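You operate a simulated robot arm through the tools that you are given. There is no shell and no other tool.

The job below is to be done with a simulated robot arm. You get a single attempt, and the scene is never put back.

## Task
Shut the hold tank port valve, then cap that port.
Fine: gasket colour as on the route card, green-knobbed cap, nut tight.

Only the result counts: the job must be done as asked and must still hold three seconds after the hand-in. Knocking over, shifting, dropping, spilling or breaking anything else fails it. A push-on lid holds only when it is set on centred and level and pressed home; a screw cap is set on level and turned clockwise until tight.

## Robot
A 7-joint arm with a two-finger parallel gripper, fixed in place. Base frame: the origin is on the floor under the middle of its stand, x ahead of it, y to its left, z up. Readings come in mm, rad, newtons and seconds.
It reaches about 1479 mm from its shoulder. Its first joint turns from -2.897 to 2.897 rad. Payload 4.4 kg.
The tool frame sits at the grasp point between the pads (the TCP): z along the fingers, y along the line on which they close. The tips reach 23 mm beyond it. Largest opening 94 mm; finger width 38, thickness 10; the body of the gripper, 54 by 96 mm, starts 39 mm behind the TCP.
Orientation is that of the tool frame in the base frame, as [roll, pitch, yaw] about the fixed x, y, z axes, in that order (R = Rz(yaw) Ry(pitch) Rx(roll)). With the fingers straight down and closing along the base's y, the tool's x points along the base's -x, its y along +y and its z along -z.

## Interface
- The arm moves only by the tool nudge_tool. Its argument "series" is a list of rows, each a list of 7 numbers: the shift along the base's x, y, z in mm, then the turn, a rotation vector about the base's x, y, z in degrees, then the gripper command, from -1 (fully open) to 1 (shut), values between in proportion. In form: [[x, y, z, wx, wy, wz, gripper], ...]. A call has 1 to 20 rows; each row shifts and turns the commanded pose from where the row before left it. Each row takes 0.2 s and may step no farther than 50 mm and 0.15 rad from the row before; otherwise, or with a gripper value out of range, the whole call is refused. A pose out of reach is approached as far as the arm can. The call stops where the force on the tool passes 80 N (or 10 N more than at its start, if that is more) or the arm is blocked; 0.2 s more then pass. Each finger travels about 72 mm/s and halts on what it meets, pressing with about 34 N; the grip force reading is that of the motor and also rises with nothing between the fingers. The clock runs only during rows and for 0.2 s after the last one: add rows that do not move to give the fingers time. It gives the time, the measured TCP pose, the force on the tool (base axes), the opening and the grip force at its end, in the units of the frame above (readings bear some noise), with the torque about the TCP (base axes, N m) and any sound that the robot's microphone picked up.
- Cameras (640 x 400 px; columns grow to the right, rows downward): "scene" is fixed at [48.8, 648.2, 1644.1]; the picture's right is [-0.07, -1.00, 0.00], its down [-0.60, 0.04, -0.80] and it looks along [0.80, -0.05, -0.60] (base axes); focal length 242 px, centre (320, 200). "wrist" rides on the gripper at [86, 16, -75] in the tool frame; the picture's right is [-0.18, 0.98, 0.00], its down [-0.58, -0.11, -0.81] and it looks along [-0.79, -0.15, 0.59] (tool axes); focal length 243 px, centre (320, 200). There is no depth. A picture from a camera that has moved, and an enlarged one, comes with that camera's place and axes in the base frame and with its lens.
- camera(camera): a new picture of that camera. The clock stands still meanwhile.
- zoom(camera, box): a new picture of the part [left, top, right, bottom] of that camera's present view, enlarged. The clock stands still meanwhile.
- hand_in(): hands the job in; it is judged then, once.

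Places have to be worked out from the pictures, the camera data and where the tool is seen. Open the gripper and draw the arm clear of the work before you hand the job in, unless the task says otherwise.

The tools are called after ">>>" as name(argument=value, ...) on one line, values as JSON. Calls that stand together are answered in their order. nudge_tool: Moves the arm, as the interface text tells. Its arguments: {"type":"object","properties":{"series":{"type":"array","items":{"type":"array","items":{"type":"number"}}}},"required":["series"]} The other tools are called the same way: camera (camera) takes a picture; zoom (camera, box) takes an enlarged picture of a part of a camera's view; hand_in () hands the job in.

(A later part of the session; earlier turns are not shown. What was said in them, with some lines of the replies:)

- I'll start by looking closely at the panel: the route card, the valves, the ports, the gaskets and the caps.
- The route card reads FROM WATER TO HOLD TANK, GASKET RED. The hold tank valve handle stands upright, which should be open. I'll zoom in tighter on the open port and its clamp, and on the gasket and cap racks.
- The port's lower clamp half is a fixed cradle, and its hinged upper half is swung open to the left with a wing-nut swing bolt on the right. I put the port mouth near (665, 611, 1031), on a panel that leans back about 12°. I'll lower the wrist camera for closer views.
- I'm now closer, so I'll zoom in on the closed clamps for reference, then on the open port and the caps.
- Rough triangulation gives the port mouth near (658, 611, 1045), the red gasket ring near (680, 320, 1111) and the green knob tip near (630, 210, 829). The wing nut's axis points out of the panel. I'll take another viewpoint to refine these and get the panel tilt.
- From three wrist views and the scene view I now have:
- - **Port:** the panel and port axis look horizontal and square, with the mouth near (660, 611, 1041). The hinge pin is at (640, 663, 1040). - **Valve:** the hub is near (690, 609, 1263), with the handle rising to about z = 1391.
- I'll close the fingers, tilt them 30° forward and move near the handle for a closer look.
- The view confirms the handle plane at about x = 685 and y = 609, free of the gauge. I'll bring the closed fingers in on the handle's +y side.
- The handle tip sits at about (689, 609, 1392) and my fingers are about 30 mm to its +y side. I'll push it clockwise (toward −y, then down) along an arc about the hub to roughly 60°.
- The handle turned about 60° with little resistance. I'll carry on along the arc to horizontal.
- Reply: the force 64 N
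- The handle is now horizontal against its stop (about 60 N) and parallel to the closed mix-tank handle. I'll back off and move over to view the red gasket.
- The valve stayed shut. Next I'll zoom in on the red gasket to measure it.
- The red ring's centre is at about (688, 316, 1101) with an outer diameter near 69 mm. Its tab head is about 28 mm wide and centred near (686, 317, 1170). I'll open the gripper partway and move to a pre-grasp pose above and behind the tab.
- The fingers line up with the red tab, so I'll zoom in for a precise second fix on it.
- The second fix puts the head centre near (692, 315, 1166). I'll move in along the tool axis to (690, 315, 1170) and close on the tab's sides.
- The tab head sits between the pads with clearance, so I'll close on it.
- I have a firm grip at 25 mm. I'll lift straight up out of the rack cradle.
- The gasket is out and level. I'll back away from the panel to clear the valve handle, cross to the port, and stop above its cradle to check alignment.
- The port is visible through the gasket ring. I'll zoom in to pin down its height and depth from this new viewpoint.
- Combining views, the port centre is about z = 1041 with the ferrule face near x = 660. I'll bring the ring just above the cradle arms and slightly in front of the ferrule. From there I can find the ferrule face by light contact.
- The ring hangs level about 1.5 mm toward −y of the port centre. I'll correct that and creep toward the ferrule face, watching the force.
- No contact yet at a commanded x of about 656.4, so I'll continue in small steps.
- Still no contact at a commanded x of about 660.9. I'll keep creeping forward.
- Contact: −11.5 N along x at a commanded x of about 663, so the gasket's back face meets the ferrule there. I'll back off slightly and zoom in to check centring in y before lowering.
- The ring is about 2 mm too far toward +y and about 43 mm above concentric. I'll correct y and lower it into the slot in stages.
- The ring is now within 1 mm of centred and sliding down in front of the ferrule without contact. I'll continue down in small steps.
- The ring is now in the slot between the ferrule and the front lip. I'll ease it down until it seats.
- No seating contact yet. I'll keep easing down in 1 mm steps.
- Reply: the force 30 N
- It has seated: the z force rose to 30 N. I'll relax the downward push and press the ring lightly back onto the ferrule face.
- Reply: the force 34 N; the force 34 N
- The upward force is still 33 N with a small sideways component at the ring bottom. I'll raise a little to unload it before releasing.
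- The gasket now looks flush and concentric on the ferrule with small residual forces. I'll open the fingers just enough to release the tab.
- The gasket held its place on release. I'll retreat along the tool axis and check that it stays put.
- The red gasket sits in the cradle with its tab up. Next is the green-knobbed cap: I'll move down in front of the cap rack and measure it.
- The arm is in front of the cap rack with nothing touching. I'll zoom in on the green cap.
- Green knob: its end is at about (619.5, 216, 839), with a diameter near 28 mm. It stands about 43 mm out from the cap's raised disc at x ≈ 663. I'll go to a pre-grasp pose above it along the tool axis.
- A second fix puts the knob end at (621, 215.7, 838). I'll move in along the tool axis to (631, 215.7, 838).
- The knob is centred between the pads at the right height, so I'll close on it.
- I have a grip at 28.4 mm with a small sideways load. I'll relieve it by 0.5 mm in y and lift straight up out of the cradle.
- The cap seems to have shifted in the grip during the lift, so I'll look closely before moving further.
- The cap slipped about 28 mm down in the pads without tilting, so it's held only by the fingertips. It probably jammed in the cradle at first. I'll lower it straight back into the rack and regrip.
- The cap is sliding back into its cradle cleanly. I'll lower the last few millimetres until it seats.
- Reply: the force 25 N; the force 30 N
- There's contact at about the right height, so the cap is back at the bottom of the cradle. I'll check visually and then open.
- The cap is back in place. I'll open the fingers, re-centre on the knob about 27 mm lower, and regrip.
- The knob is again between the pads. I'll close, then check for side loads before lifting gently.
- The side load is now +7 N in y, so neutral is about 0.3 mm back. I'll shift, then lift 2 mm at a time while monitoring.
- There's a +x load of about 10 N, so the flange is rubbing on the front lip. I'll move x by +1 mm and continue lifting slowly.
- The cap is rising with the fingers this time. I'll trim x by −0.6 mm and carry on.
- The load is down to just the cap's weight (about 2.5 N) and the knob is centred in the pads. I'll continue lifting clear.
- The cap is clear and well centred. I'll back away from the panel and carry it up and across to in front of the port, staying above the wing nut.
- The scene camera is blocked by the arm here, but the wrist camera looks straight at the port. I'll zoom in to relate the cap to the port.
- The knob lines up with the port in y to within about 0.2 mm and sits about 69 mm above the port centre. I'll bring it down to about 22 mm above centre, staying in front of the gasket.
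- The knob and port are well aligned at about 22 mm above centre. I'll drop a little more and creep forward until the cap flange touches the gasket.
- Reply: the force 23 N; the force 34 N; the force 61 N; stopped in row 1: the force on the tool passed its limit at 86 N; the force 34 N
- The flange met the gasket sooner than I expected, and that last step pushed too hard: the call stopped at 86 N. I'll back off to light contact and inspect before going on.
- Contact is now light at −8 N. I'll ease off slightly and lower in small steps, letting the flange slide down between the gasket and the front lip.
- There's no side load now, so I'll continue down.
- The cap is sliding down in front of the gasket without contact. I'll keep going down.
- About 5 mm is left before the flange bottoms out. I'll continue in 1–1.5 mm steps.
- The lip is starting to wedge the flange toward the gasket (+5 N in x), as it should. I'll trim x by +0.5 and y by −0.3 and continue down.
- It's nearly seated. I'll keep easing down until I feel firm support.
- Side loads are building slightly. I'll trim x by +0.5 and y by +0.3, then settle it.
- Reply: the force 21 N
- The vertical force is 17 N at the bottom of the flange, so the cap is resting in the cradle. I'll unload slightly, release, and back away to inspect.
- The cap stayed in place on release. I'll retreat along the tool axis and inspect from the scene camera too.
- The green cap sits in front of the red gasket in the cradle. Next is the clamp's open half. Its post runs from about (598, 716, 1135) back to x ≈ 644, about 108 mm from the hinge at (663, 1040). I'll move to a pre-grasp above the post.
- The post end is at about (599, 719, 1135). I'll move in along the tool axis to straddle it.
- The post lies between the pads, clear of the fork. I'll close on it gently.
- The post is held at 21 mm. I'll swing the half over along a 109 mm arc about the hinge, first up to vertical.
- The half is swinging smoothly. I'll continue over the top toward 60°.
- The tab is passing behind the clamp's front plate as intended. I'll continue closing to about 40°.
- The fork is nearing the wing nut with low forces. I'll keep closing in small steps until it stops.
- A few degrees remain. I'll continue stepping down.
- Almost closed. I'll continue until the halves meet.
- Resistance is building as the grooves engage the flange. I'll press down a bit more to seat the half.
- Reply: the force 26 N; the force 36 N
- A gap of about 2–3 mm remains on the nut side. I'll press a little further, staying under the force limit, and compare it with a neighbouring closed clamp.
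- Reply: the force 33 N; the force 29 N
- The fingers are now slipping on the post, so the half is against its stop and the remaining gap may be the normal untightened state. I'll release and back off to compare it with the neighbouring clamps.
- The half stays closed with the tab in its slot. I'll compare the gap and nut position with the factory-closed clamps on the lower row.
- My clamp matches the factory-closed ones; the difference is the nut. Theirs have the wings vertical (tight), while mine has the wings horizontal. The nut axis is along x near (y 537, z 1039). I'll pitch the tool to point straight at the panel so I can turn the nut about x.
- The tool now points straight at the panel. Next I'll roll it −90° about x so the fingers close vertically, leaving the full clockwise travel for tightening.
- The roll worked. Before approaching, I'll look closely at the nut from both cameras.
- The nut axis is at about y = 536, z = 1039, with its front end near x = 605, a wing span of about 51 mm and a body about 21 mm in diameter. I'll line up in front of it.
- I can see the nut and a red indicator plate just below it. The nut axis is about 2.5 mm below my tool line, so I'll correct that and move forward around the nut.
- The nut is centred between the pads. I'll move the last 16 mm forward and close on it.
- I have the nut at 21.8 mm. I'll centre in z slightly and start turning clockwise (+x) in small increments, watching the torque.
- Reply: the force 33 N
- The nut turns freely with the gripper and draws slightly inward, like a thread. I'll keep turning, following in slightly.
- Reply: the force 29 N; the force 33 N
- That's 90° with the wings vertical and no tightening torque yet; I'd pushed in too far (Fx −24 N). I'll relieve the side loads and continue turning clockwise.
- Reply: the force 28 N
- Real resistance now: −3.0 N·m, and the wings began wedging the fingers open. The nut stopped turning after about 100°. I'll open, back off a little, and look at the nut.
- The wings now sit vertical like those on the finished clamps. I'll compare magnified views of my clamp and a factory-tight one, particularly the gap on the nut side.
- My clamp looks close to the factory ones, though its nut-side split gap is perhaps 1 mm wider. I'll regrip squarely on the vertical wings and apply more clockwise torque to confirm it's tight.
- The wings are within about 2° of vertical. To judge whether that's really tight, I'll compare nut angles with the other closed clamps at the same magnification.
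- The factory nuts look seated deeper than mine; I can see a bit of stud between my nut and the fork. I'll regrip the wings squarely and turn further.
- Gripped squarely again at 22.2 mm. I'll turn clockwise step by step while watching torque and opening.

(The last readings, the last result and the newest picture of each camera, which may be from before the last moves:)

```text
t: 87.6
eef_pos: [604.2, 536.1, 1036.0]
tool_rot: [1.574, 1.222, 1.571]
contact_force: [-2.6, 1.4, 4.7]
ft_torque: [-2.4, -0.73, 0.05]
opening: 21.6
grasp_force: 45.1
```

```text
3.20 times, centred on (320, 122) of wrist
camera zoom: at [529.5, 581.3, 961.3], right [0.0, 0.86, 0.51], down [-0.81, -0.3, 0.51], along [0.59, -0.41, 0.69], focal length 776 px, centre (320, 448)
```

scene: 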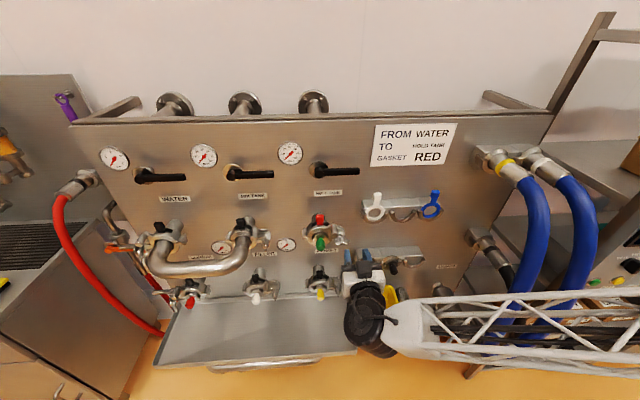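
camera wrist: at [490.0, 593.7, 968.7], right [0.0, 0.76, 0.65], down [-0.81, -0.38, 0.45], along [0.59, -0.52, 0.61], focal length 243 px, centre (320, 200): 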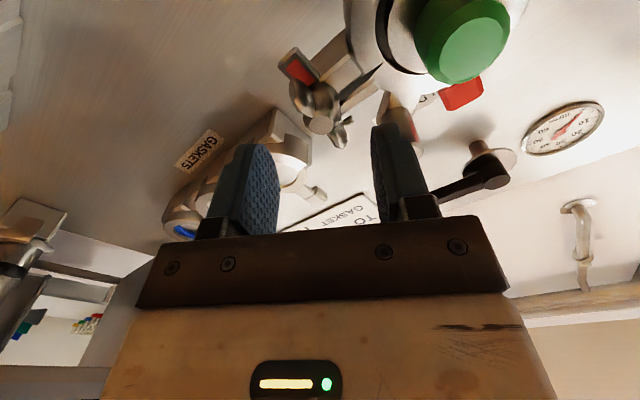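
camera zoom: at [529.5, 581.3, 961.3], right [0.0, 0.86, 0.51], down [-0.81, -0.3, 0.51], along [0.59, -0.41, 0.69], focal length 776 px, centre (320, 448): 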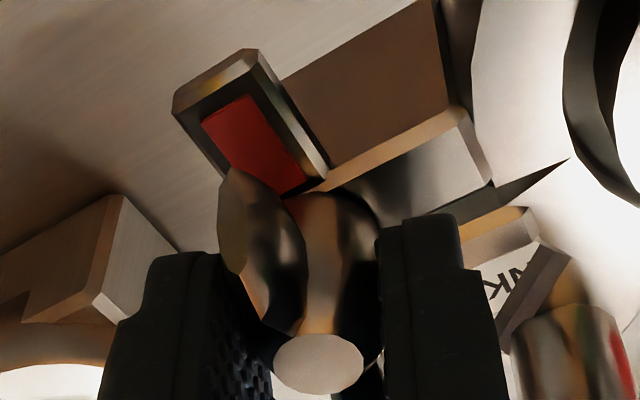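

At +20° the wings bear on the pads with −2.4 N·m. I'll add a few more degrees and see whether the nut moves or only the fingers spread.

>>> nudge_tool(series=[[0, 0, 0, 3, 0, 0, 1]])

>>> nudge_tool(series=[[0, 0, 0, 3, 0, 0, 1]])

>>> zoom(camera="wrist", box=[220, 60, 420, 185])

>>> zoom(camera="scene", box=[328, 220, 360, 244])

```text
t: 88.0
eef_pos: [603.5, 536.1, 1036.8]
tool_rot: [1.577, 1.172, 1.576]
contact_force: [-7.1, -4.5, -0.3]
ft_torque: [-2.6, -0.13, -0.01]
opening: 23.8
grasp_force: 45.0
```

```text
t: 88.4
eef_pos: [604.2, 535.3, 1036.9]
tool_rot: [1.574, 1.117, 1.573]
contact_force: [-7.7, -9.9, 2.2]
ft_torque: [-2.78, 0.13, -0.06]
opening: 26.0
grasp_force: 44.4
```

```text
3.20 times, centred on (320, 122) of wrist
camera zoom: at [529.6, 589.0, 966.7], right [0.0, 0.8, 0.6], down [-0.81, -0.35, 0.48], along [0.59, -0.48, 0.65], focal length 776 px, centre (320, 448)
```

zoom: 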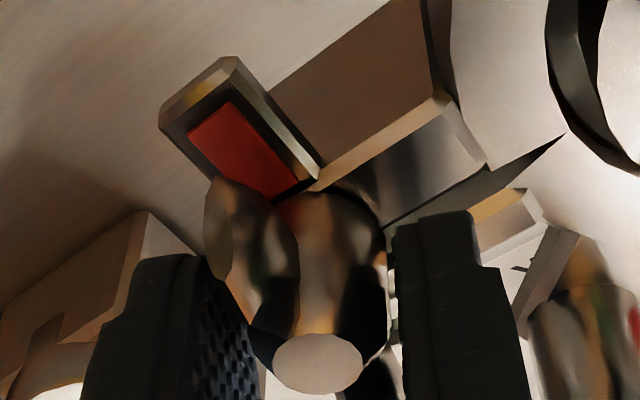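

```text
16.00 times, centred on (344, 232) of scene
camera zoom: at [48.8, 648.2, 1644.1], right [-0.07, -1.0, 0.0], down [-0.6, 0.04, -0.8], along [0.8, -0.05, -0.6], focal length 3877 px, centre (-64, -312)
```

zoom: 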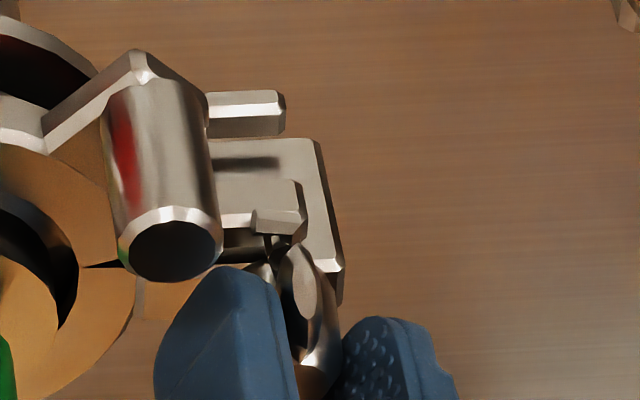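

The nut stays put while the fingers spread at about 2.8 N·m. Against the neighbouring mix-tank clamp, my nut is roughly 8° short and the fork pin sits a few mm high, so the half isn't fully down. I'll back off and press the half further closed from above on its post.

>>> nudge_tool(series=[[0, 0, 0, 0, 0, 0, 0.0], [0, 0, 0, 0, 0, 0, 0.0], [-20, 0, 0, 0, 0, 0, 0.0], [-35, 0, 0, -6.5, 0, 0, 0.0], [-10, 0, 20, -6.5, 0, 0, 0.5], [0, 5, 40, -6.5, 0, 0, 1], [0, 10, 40, -6.5, 0, 0, 1], [0, 15, 10, 0, 0, 0, 1]])

>>> camera(camera="wrist")

>>> zoom(camera="scene", box=[300, 208, 364, 248])

```text
t: 90.2
eef_pos: [538.6, 567.1, 1147.9]
tool_rot: [-2.516, 1.57, -2.515]
contact_force: [0.1, 0.0, -0.6]
ft_torque: [0.02, -0.03, -0.03]
opening: 0.1
grasp_force: 34.2
```

```text
taken
camera wrist: at [464.0, 583.2, 1061.7], right [0.0, 0.98, 0.18], down [-0.81, -0.11, 0.58], along [0.59, -0.15, 0.79], focal length 243 px, centre (320, 200)
```

wrist: 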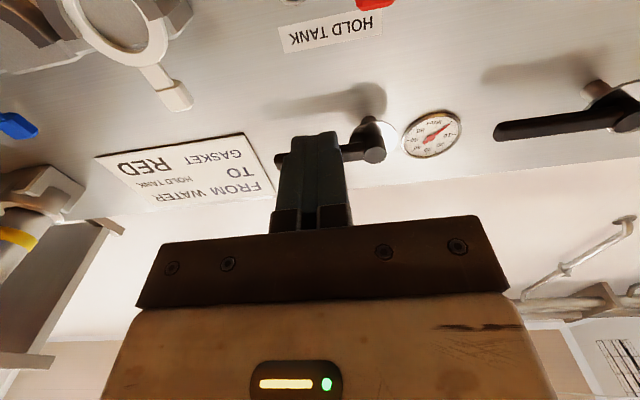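

```text
10.00 times, centred on (332, 228) of scene
camera zoom: at [48.8, 648.2, 1644.1], right [-0.07, -1.0, 0.0], down [-0.6, 0.04, -0.8], along [0.8, -0.05, -0.6], focal length 2423 px, centre (200, -80)
```

zoom: 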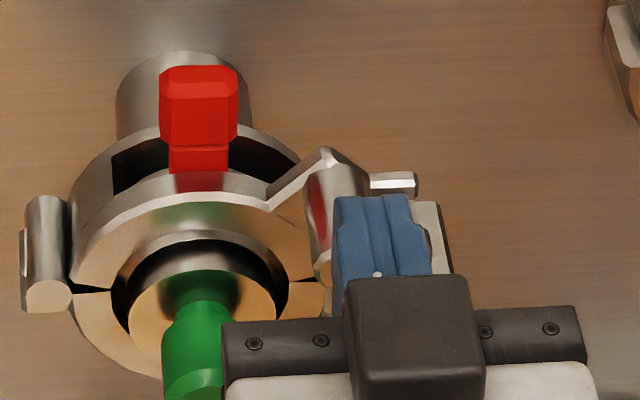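

Fingers closed and level above the post. I'll move forward over it and press down gradually.

>>> nudge_tool(series=[[25, 0, 0, 0, 0, 0, 1], [25, 0, 0, 0, 0, 0, 1], [23, 0, -10, 0, 0, 0, 1], [0, 0, -15, 0, 0, 0, 1]])

>>> nudge_tool(series=[[0, 0, -4, 0, 0, 0, 1]])

>>> nudge_tool(series=[[0, 0, -3, 0, 0, 0, 1]])

>>> zoom(camera="scene", box=[300, 208, 364, 248])

```text
t: 91.2
eef_pos: [611.5, 567.9, 1122.7]
tool_rot: [-2.739, 1.569, -2.739]
contact_force: [0.3, 0.0, 0.3]
ft_torque: [-0.02, 0.0, 0.02]
opening: 0.0
grasp_force: 34.5
```

```text
t: 91.6
eef_pos: [611.1, 566.5, 1119.2]
tool_rot: [-2.772, 1.57, -2.772]
contact_force: [-1.2, -0.4, -0.4]
ft_torque: [0.0, 0.0, -0.01]
opening: 0.1
grasp_force: 34.0
```

```text
t: 92.0
eef_pos: [611.9, 565.9, 1116.0]
tool_rot: [-2.888, 1.569, -2.891]
contact_force: [0.6, -0.6, 0.3]
ft_torque: [-0.04, 0.0, 0.03]
opening: 0.1
grasp_force: 33.6
```

```text
10.00 times, centred on (332, 228) of scene
camera zoom: at [48.8, 648.2, 1644.1], right [-0.07, -1.0, 0.0], down [-0.6, 0.04, -0.8], along [0.8, -0.05, -0.6], focal length 2423 px, centre (200, -80)
```

zoom: 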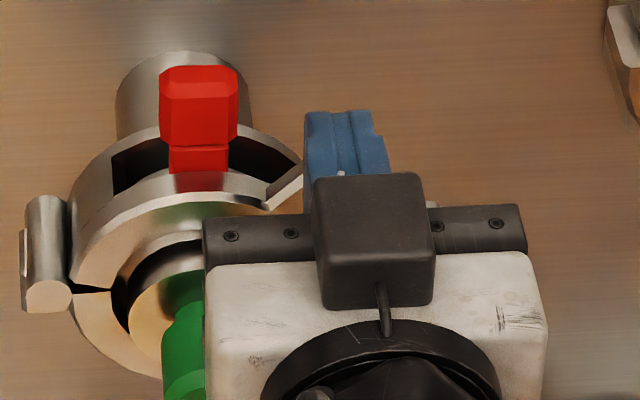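

I'm above the post with no contact yet. I'll keep lowering until I feel it, then press.

>>> nudge_tool(series=[[0, 0, -2.5, 0, 0, 0, 1]])

>>> nudge_tool(series=[[0, 0, -2, 0, 0, 0, 1]])

>>> nudge_tool(series=[[0, 0, -2, 0, 0, 0, 1]])

```text
t: 92.4
eef_pos: [611.7, 566.2, 1114.6]
tool_rot: [1.518, 1.569, 1.519]
contact_force: [-1.2, -0.9, 15.1]
ft_torque: [-0.11, 0.06, -0.02]
opening: 0.0
grasp_force: 33.8
```

```text
t: 92.8
eef_pos: [611.3, 564.9, 1114.7]
tool_rot: [1.043, 1.567, 1.042]
contact_force: [-7.0, -10.2, 39.9]
ft_torque: [-0.31, 0.31, 0.02]
opening: 0.1
grasp_force: 33.9
```

```text
t: 93.2
eef_pos: [612.4, 565.4, 1114.5]
tool_rot: [0.934, 1.564, 0.932]
contact_force: [-21.4, -20.4, 71.2]
ft_torque: [-0.58, 0.74, 0.04]
opening: 0.3
grasp_force: 34.0
```

Pressing with 71 N didn't move the half, so it's on its stop; the gaps on both sides now look like the mix-tank clamp's. I'll retreat and take matching close views of my nut and the mix-tank nut to compare seating depth.

>>> nudge_tool(series=[[0, 0, 10, 0, 0, 0, 1], [-30, 0, 15, 0, 0, 0, 1], [-30, 0, 10, 0, 7.5, 0, 1], [-30, -10, 10, 0, 7.5, 0, 1], [-20, -10, 10, 0, 7.5, 0, 1], [-5, -10, 10, 0, 7.5, 0, 1], [0, 0, 5, 0, 7.5, 0, 1], [0, 0, 5, 0, 7.5, 0, 1], [0, 0, 0, 0, 7.5, 0, 1], [0, 0, 0, 0, 7.5, 0, 1]])

>>> camera(camera="wrist")

>>> zoom(camera="wrist", box=[280, 20, 440, 120])

```text
t: 95.4
eef_pos: [496.6, 536.5, 1181.9]
tool_rot: [3.141, 0.52, 3.141]
contact_force: [-0.3, 0.1, -0.3]
ft_torque: [-0.03, 0.01, 0.0]
opening: 0.1
grasp_force: 34.0
```

```text
taken
camera wrist: at [384.9, 552.8, 1204.7], right [0.16, 0.98, 0.09], down [0.1, -0.11, 0.99], along [0.98, -0.15, -0.12], focal length 243 px, centre (320, 200)
```

wrist: 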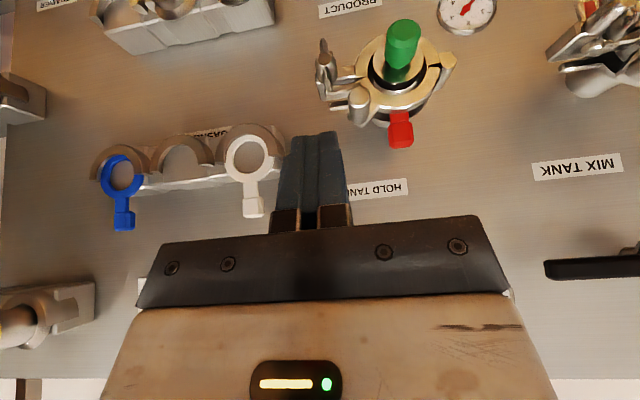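

```text
4.00 times, centred on (360, 70) of wrist
camera zoom: at [384.9, 552.8, 1204.7], right [0.16, 0.98, 0.09], down [0.1, -0.11, 0.99], along [0.98, -0.15, -0.12], focal length 970 px, centre (160, 720)
```

zoom: 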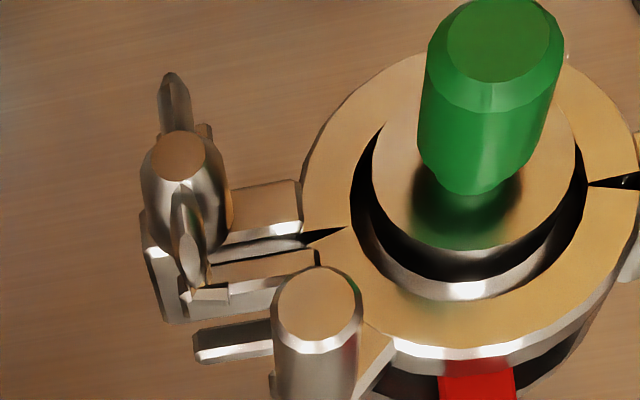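

Now the same view of the factory-tight mix-tank clamp for comparison.

>>> nudge_tool(series=[[0, 49, 0, 0, 0, 0, 1], [0, 49, 0, 0, 0, 0, 1], [0, 49, 0, 0, 0, 0, 1], [0, 49, 0, 0, 0, 0, 1], [0, 49, 0, 0, 0, 0, 1]])

>>> camera(camera="wrist")

>>> zoom(camera="wrist", box=[280, 20, 440, 120])

>>> zoom(camera="wrist", box=[280, 0, 440, 100])

```text
t: 96.6
eef_pos: [498.5, 779.4, 1183.2]
tool_rot: [-3.141, 0.522, 3.141]
contact_force: [-0.2, 1.1, 1.1]
ft_torque: [0.03, 0.0, -0.03]
opening: 0.0
grasp_force: 33.7
```

```text
taken
camera wrist: at [385.8, 796.3, 1205.5], right [0.16, 0.98, 0.09], down [0.1, -0.11, 0.99], along [0.98, -0.15, -0.12], focal length 243 px, centre (320, 200)
```

wrist: 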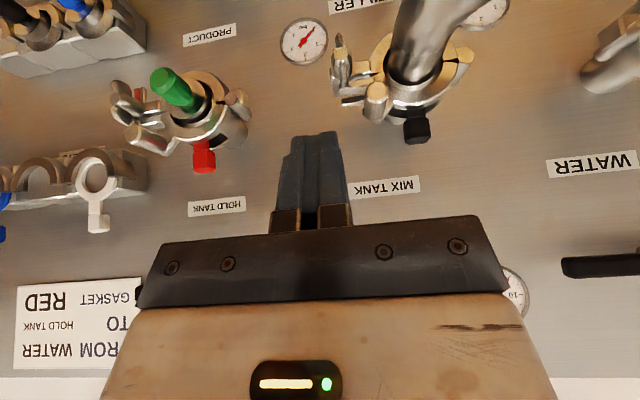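

```text
4.00 times, centred on (360, 70) of wrist
camera zoom: at [385.8, 796.3, 1205.5], right [0.16, 0.98, 0.09], down [0.1, -0.11, 0.99], along [0.98, -0.15, -0.12], focal length 970 px, centre (160, 720)
```

zoom: 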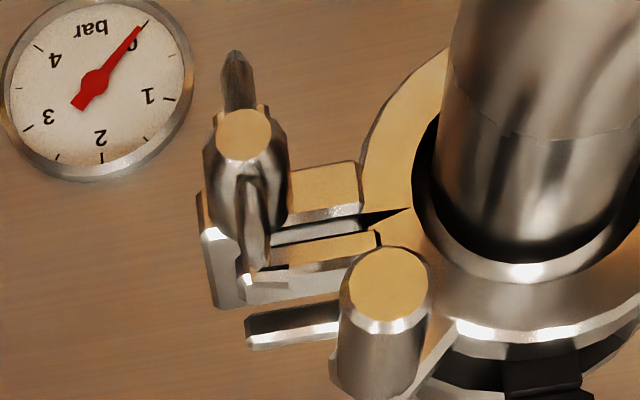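

```text
4.00 times, centred on (360, 50) of wrist
camera zoom: at [385.8, 796.3, 1205.5], right [0.16, 0.98, 0.09], down [0.1, -0.11, 0.99], along [0.98, -0.15, -0.12], focal length 970 px, centre (160, 800)
```

zoom: 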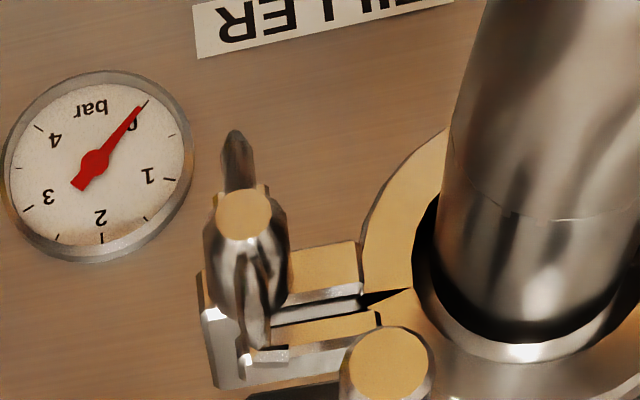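

The two clamps match: the same split gap, the same wing angle within about 2°, and a similar nut depth. I'll also check the red indicator plate on my clamp from this side, and on the water clamp in the same view direction.

>>> zoom(camera="wrist", box=[90, 60, 218, 160])

>>> zoom(camera="scene", box=[300, 208, 364, 248])

>>> zoom(camera="scene", box=[308, 266, 356, 302])

```text
4.00 times, centred on (154, 110) of wrist
camera zoom: at [385.8, 796.3, 1205.5], right [0.16, 0.98, 0.09], down [0.1, -0.11, 0.99], along [0.98, -0.15, -0.12], focal length 970 px, centre (984, 560)
```

zoom: 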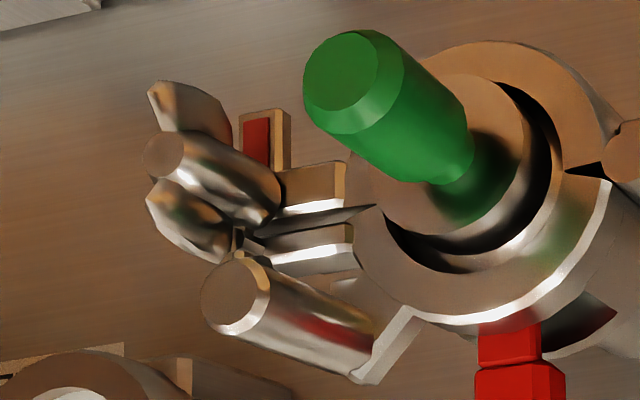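

```text
10.00 times, centred on (332, 228) of scene
camera zoom: at [48.8, 648.2, 1644.1], right [-0.07, -1.0, 0.0], down [-0.6, 0.04, -0.8], along [0.8, -0.05, -0.6], focal length 2423 px, centre (200, -80)
```

zoom: 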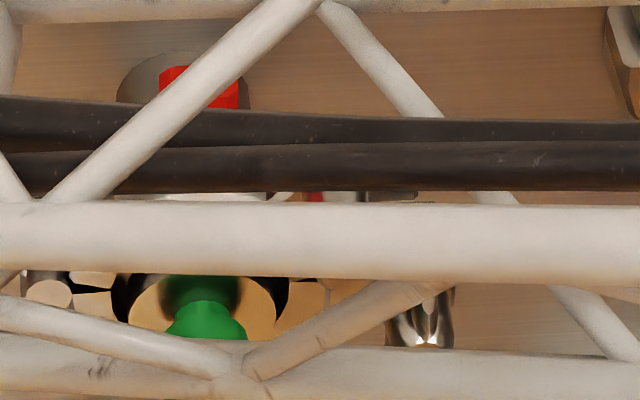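

```text
11.11 times, centred on (332, 284) of scene
camera zoom: at [48.8, 648.2, 1644.1], right [-0.07, -1.0, 0.0], down [-0.6, 0.04, -0.8], along [0.8, -0.05, -0.6], focal length 2692 px, centre (187, -733)
```

zoom: 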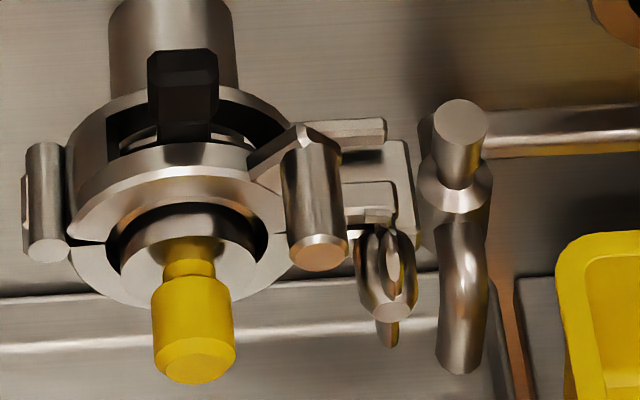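

To interpret that red plate, I'll take the same oblique view of the tight mix-tank clamp.

>>> nudge_tool(series=[[0, 49, 0, 0, 0, 0, 1], [0, 49, 0, 0, 0, 0, 1], [0, 49, 0, 0, 0, 0, 1], [0, 49, 0, 0, 0, 0, 1], [0, 49, 0, 0, 0, 0, 1]])

>>> camera(camera="wrist")

>>> zoom(camera="wrist", box=[90, 60, 218, 160])

>>> zoom(camera="scene", box=[300, 208, 364, 248])

```text
t: 97.8
eef_pos: [496.2, 1025.9, 1184.3]
tool_rot: [-3.14, 0.522, 3.14]
contact_force: [0.1, 0.5, 2.0]
ft_torque: [0.02, 0.05, -0.03]
opening: 0.1
grasp_force: 33.7
```

```text
taken
camera wrist: at [384.5, 1043.8, 1206.8], right [0.16, 0.98, 0.09], down [0.1, -0.11, 0.99], along [0.98, -0.15, -0.12], focal length 243 px, centre (320, 200)
```

wrist: 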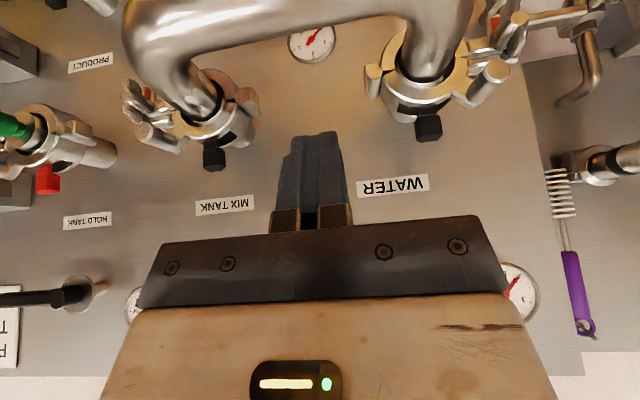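

```text
4.00 times, centred on (154, 110) of wrist
camera zoom: at [384.5, 1043.8, 1206.8], right [0.16, 0.98, 0.09], down [0.1, -0.11, 0.99], along [0.98, -0.15, -0.12], focal length 970 px, centre (984, 560)
```

zoom: 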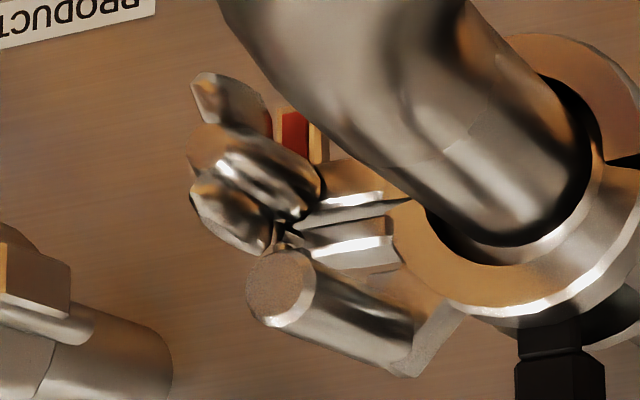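

```text
10.00 times, centred on (332, 228) of scene
camera zoom: at [48.8, 648.2, 1644.1], right [-0.07, -1.0, 0.0], down [-0.6, 0.04, -0.8], along [0.8, -0.05, -0.6], focal length 2423 px, centre (200, -80)
```

zoom: 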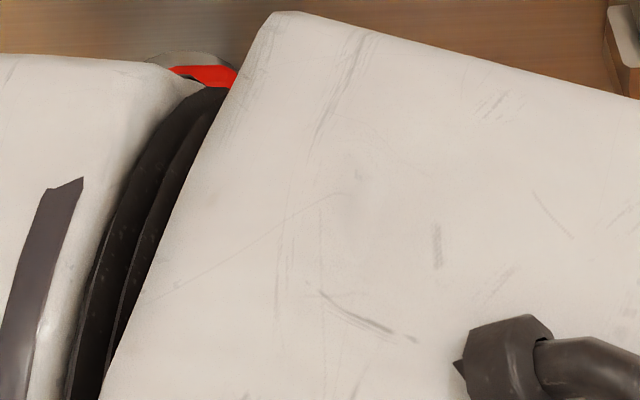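

The tight mix-tank nut and mine look alike from this angle too: the same red plate, wing angle and depth. On the way back I'll take higher-zoom views of both nuts for a final angle check, opening the gripper as I go.

>>> nudge_tool(series=[[0, -49, 0, 0, 0, 0, -1], [0, -49, 0, 0, 0, 0, -1], [0, -49, 0, 0, 0, 0, -1], [0, -49, 0, 0, 0, 0, -1], [0, -49, 0, 0, 0, 0, -1]])

>>> zoom(camera="wrist", box=[316, 20, 380, 100])

>>> nudge_tool(series=[[0, -49, 0, 0, 0, 0, -1], [0, -49, 0, 0, 0, 0, -1], [0, -49, 0, 0, 0, 0, -1], [0, -49, 0, 0, 0, 0, -1], [0, -49, 0, 0, 0, 0, -1]])

>>> zoom(camera="wrist", box=[300, 25, 364, 105])

```text
t: 99.0
eef_pos: [495.6, 779.7, 1182.8]
tool_rot: [-3.14, 0.522, -3.139]
contact_force: [-0.1, -0.5, -0.2]
ft_torque: [-0.02, 0.01, -0.03]
opening: 94.0
grasp_force: 0.0
```

```text
5.00 times, centred on (348, 60) of wrist
camera zoom: at [383.7, 797.7, 1205.4], right [0.16, 0.98, 0.09], down [0.1, -0.11, 0.99], along [0.98, -0.15, -0.12], focal length 1213 px, centre (180, 900)
```

zoom: 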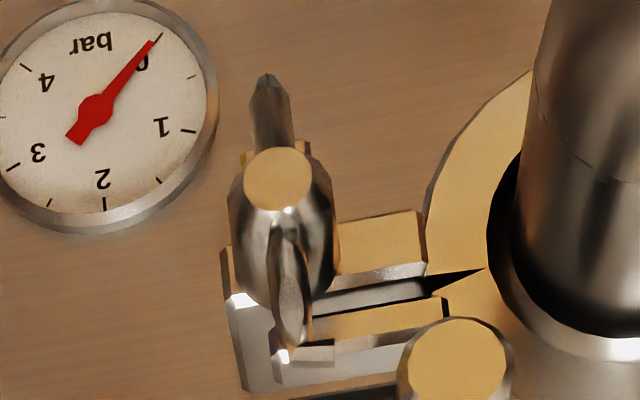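

```text
t: 100.2
eef_pos: [495.8, 534.9, 1182.5]
tool_rot: [-3.142, 0.522, 3.141]
contact_force: [0.2, 0.1, -1.0]
ft_torque: [-0.01, -0.02, 0.03]
opening: 94.0
grasp_force: 0.1
```

```text
5.00 times, centred on (332, 65) of wrist
camera zoom: at [384.4, 551.2, 1204.9], right [0.16, 0.98, 0.09], down [0.1, -0.11, 0.99], along [0.98, -0.15, -0.12], focal length 1213 px, centre (260, 875)
```

zoom: 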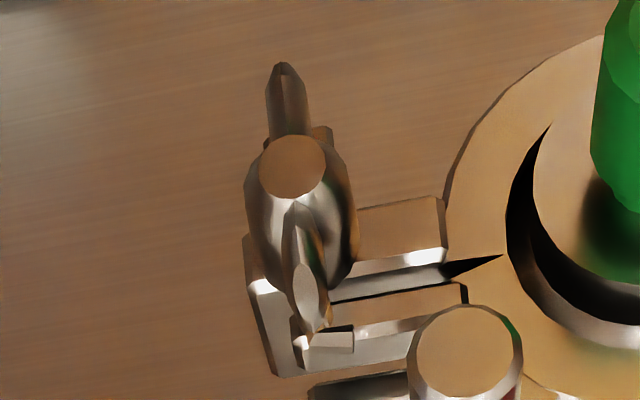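

The angles agree within my measurement noise of about 2–3°. I'll draw the arm fully clear and take unobstructed scene zooms to judge the final state.

>>> nudge_tool(series=[[-30, -30, 25, 0, 0, 0, -1], [-30, -30, 25, 0, 0, 0, -1], [-20, -38, 25, 0, 0, 0, -1], [-10, -40, 25, 0, 0, 0, -1], [0, -40, 25, 0, 0, 0, -1], [0, -40, 25, 0, 0, 0, -1]])

>>> camera(camera="scene")

>>> zoom(camera="scene", box=[328, 227, 360, 251])

>>> zoom(camera="scene", box=[250, 228, 282, 252])

>>> zoom(camera="scene", box=[322, 278, 354, 302])

```text
t: 101.6
eef_pos: [406.1, 319.0, 1333.5]
tool_rot: [-3.139, 0.52, -3.138]
contact_force: [0.0, 0.4, 0.3]
ft_torque: [0.0, 0.02, 0.0]
opening: 94.2
grasp_force: 0.0
```

```text
taken
```

scene: 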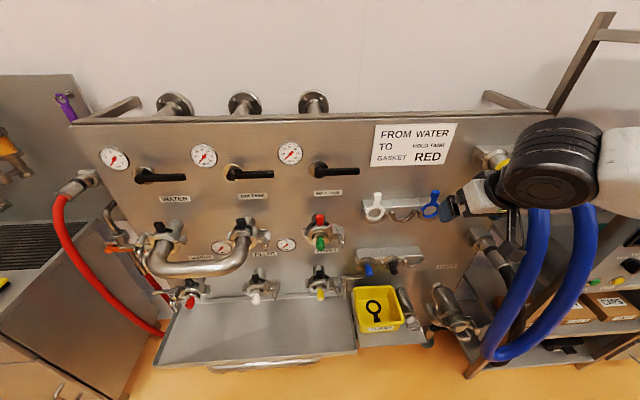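

```text
16.00 times, centred on (344, 239) of scene
camera zoom: at [48.8, 648.2, 1644.1], right [-0.07, -1.0, 0.0], down [-0.6, 0.04, -0.8], along [0.8, -0.05, -0.6], focal length 3877 px, centre (-64, -424)
```

zoom: 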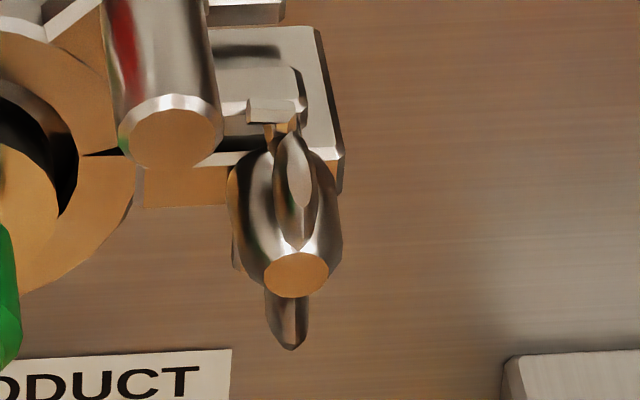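

```text
16.00 times, centred on (266, 240) of scene
camera zoom: at [48.8, 648.2, 1644.1], right [-0.07, -1.0, 0.0], down [-0.6, 0.04, -0.8], along [0.8, -0.05, -0.6], focal length 3877 px, centre (1184, -440)
```

zoom: 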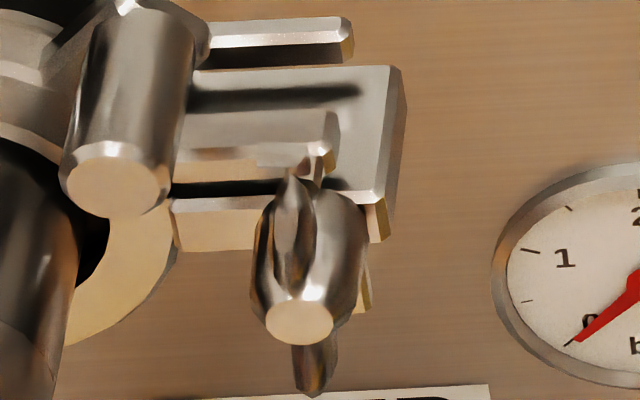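

```text
16.00 times, centred on (338, 290) of scene
camera zoom: at [48.8, 648.2, 1644.1], right [-0.07, -1.0, 0.0], down [-0.6, 0.04, -0.8], along [0.8, -0.05, -0.6], focal length 3877 px, centre (32, -1240)
```

zoom: 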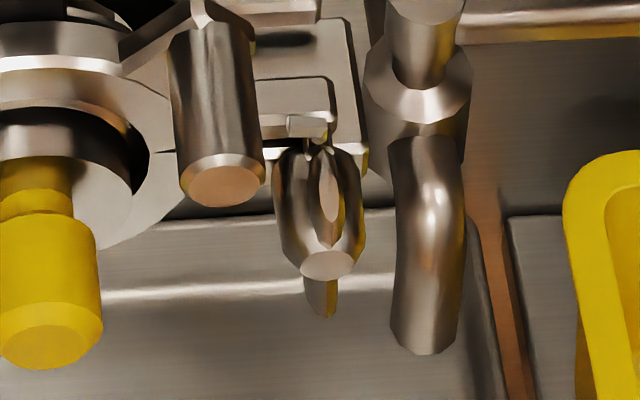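

From this clear view my nut matches the factory-tight PRODUCT nut directly below it: wing angle within about 1°, and the same pin position. The final state is:

- **Valve:** the hold tank handle is horizontal.
- **Port:** the red gasket and green cap are clamped and the nut is tight.
- **Surroundings:** the other gaskets, caps and the bin look untouched.
- **Arm:** it is clear and the gripper is open, so I'm handing in.

>>> hand_in()

```text
The job is handed in.
```

The hold tank port valve is shut and the port is capped with the red gasket and the green-knobbed cap. The job is handed in; I haven't seen the verdict.

- **Valve:** I turned the handle clockwise to its horizontal stop. It now lies parallel to the closed mix-tank handle.
- **Gasket and cap:** The red gasket called for on the route card sits on the port with its tab up through the clamp's slot. The green-knobbed cap is in front of it.
- **Clamp:** The hinged half is swung over and on its stop. Pressing on it with 71 N did not move it further.
- **Nut:** I turned it clockwise until it stopped, with about 3 N·m of resistance. Its wing angle matches the tight nut on the PRODUCT clamp within about 1°. I judged tightness from that resistance and comparison, since nothing on the clamp reads it directly.

**Mishaps:**
- On the first lift the green cap slipped about 28 mm down in the fingers, so I put it back in its rack and regripped it.
- While placing the cap, one push against the gasket reached 86 N before the arm stopped. I saw no damage from it.

The other gaskets, caps and the scrap bin look undisturbed. The gripper is open and the arm is clear of the panel.
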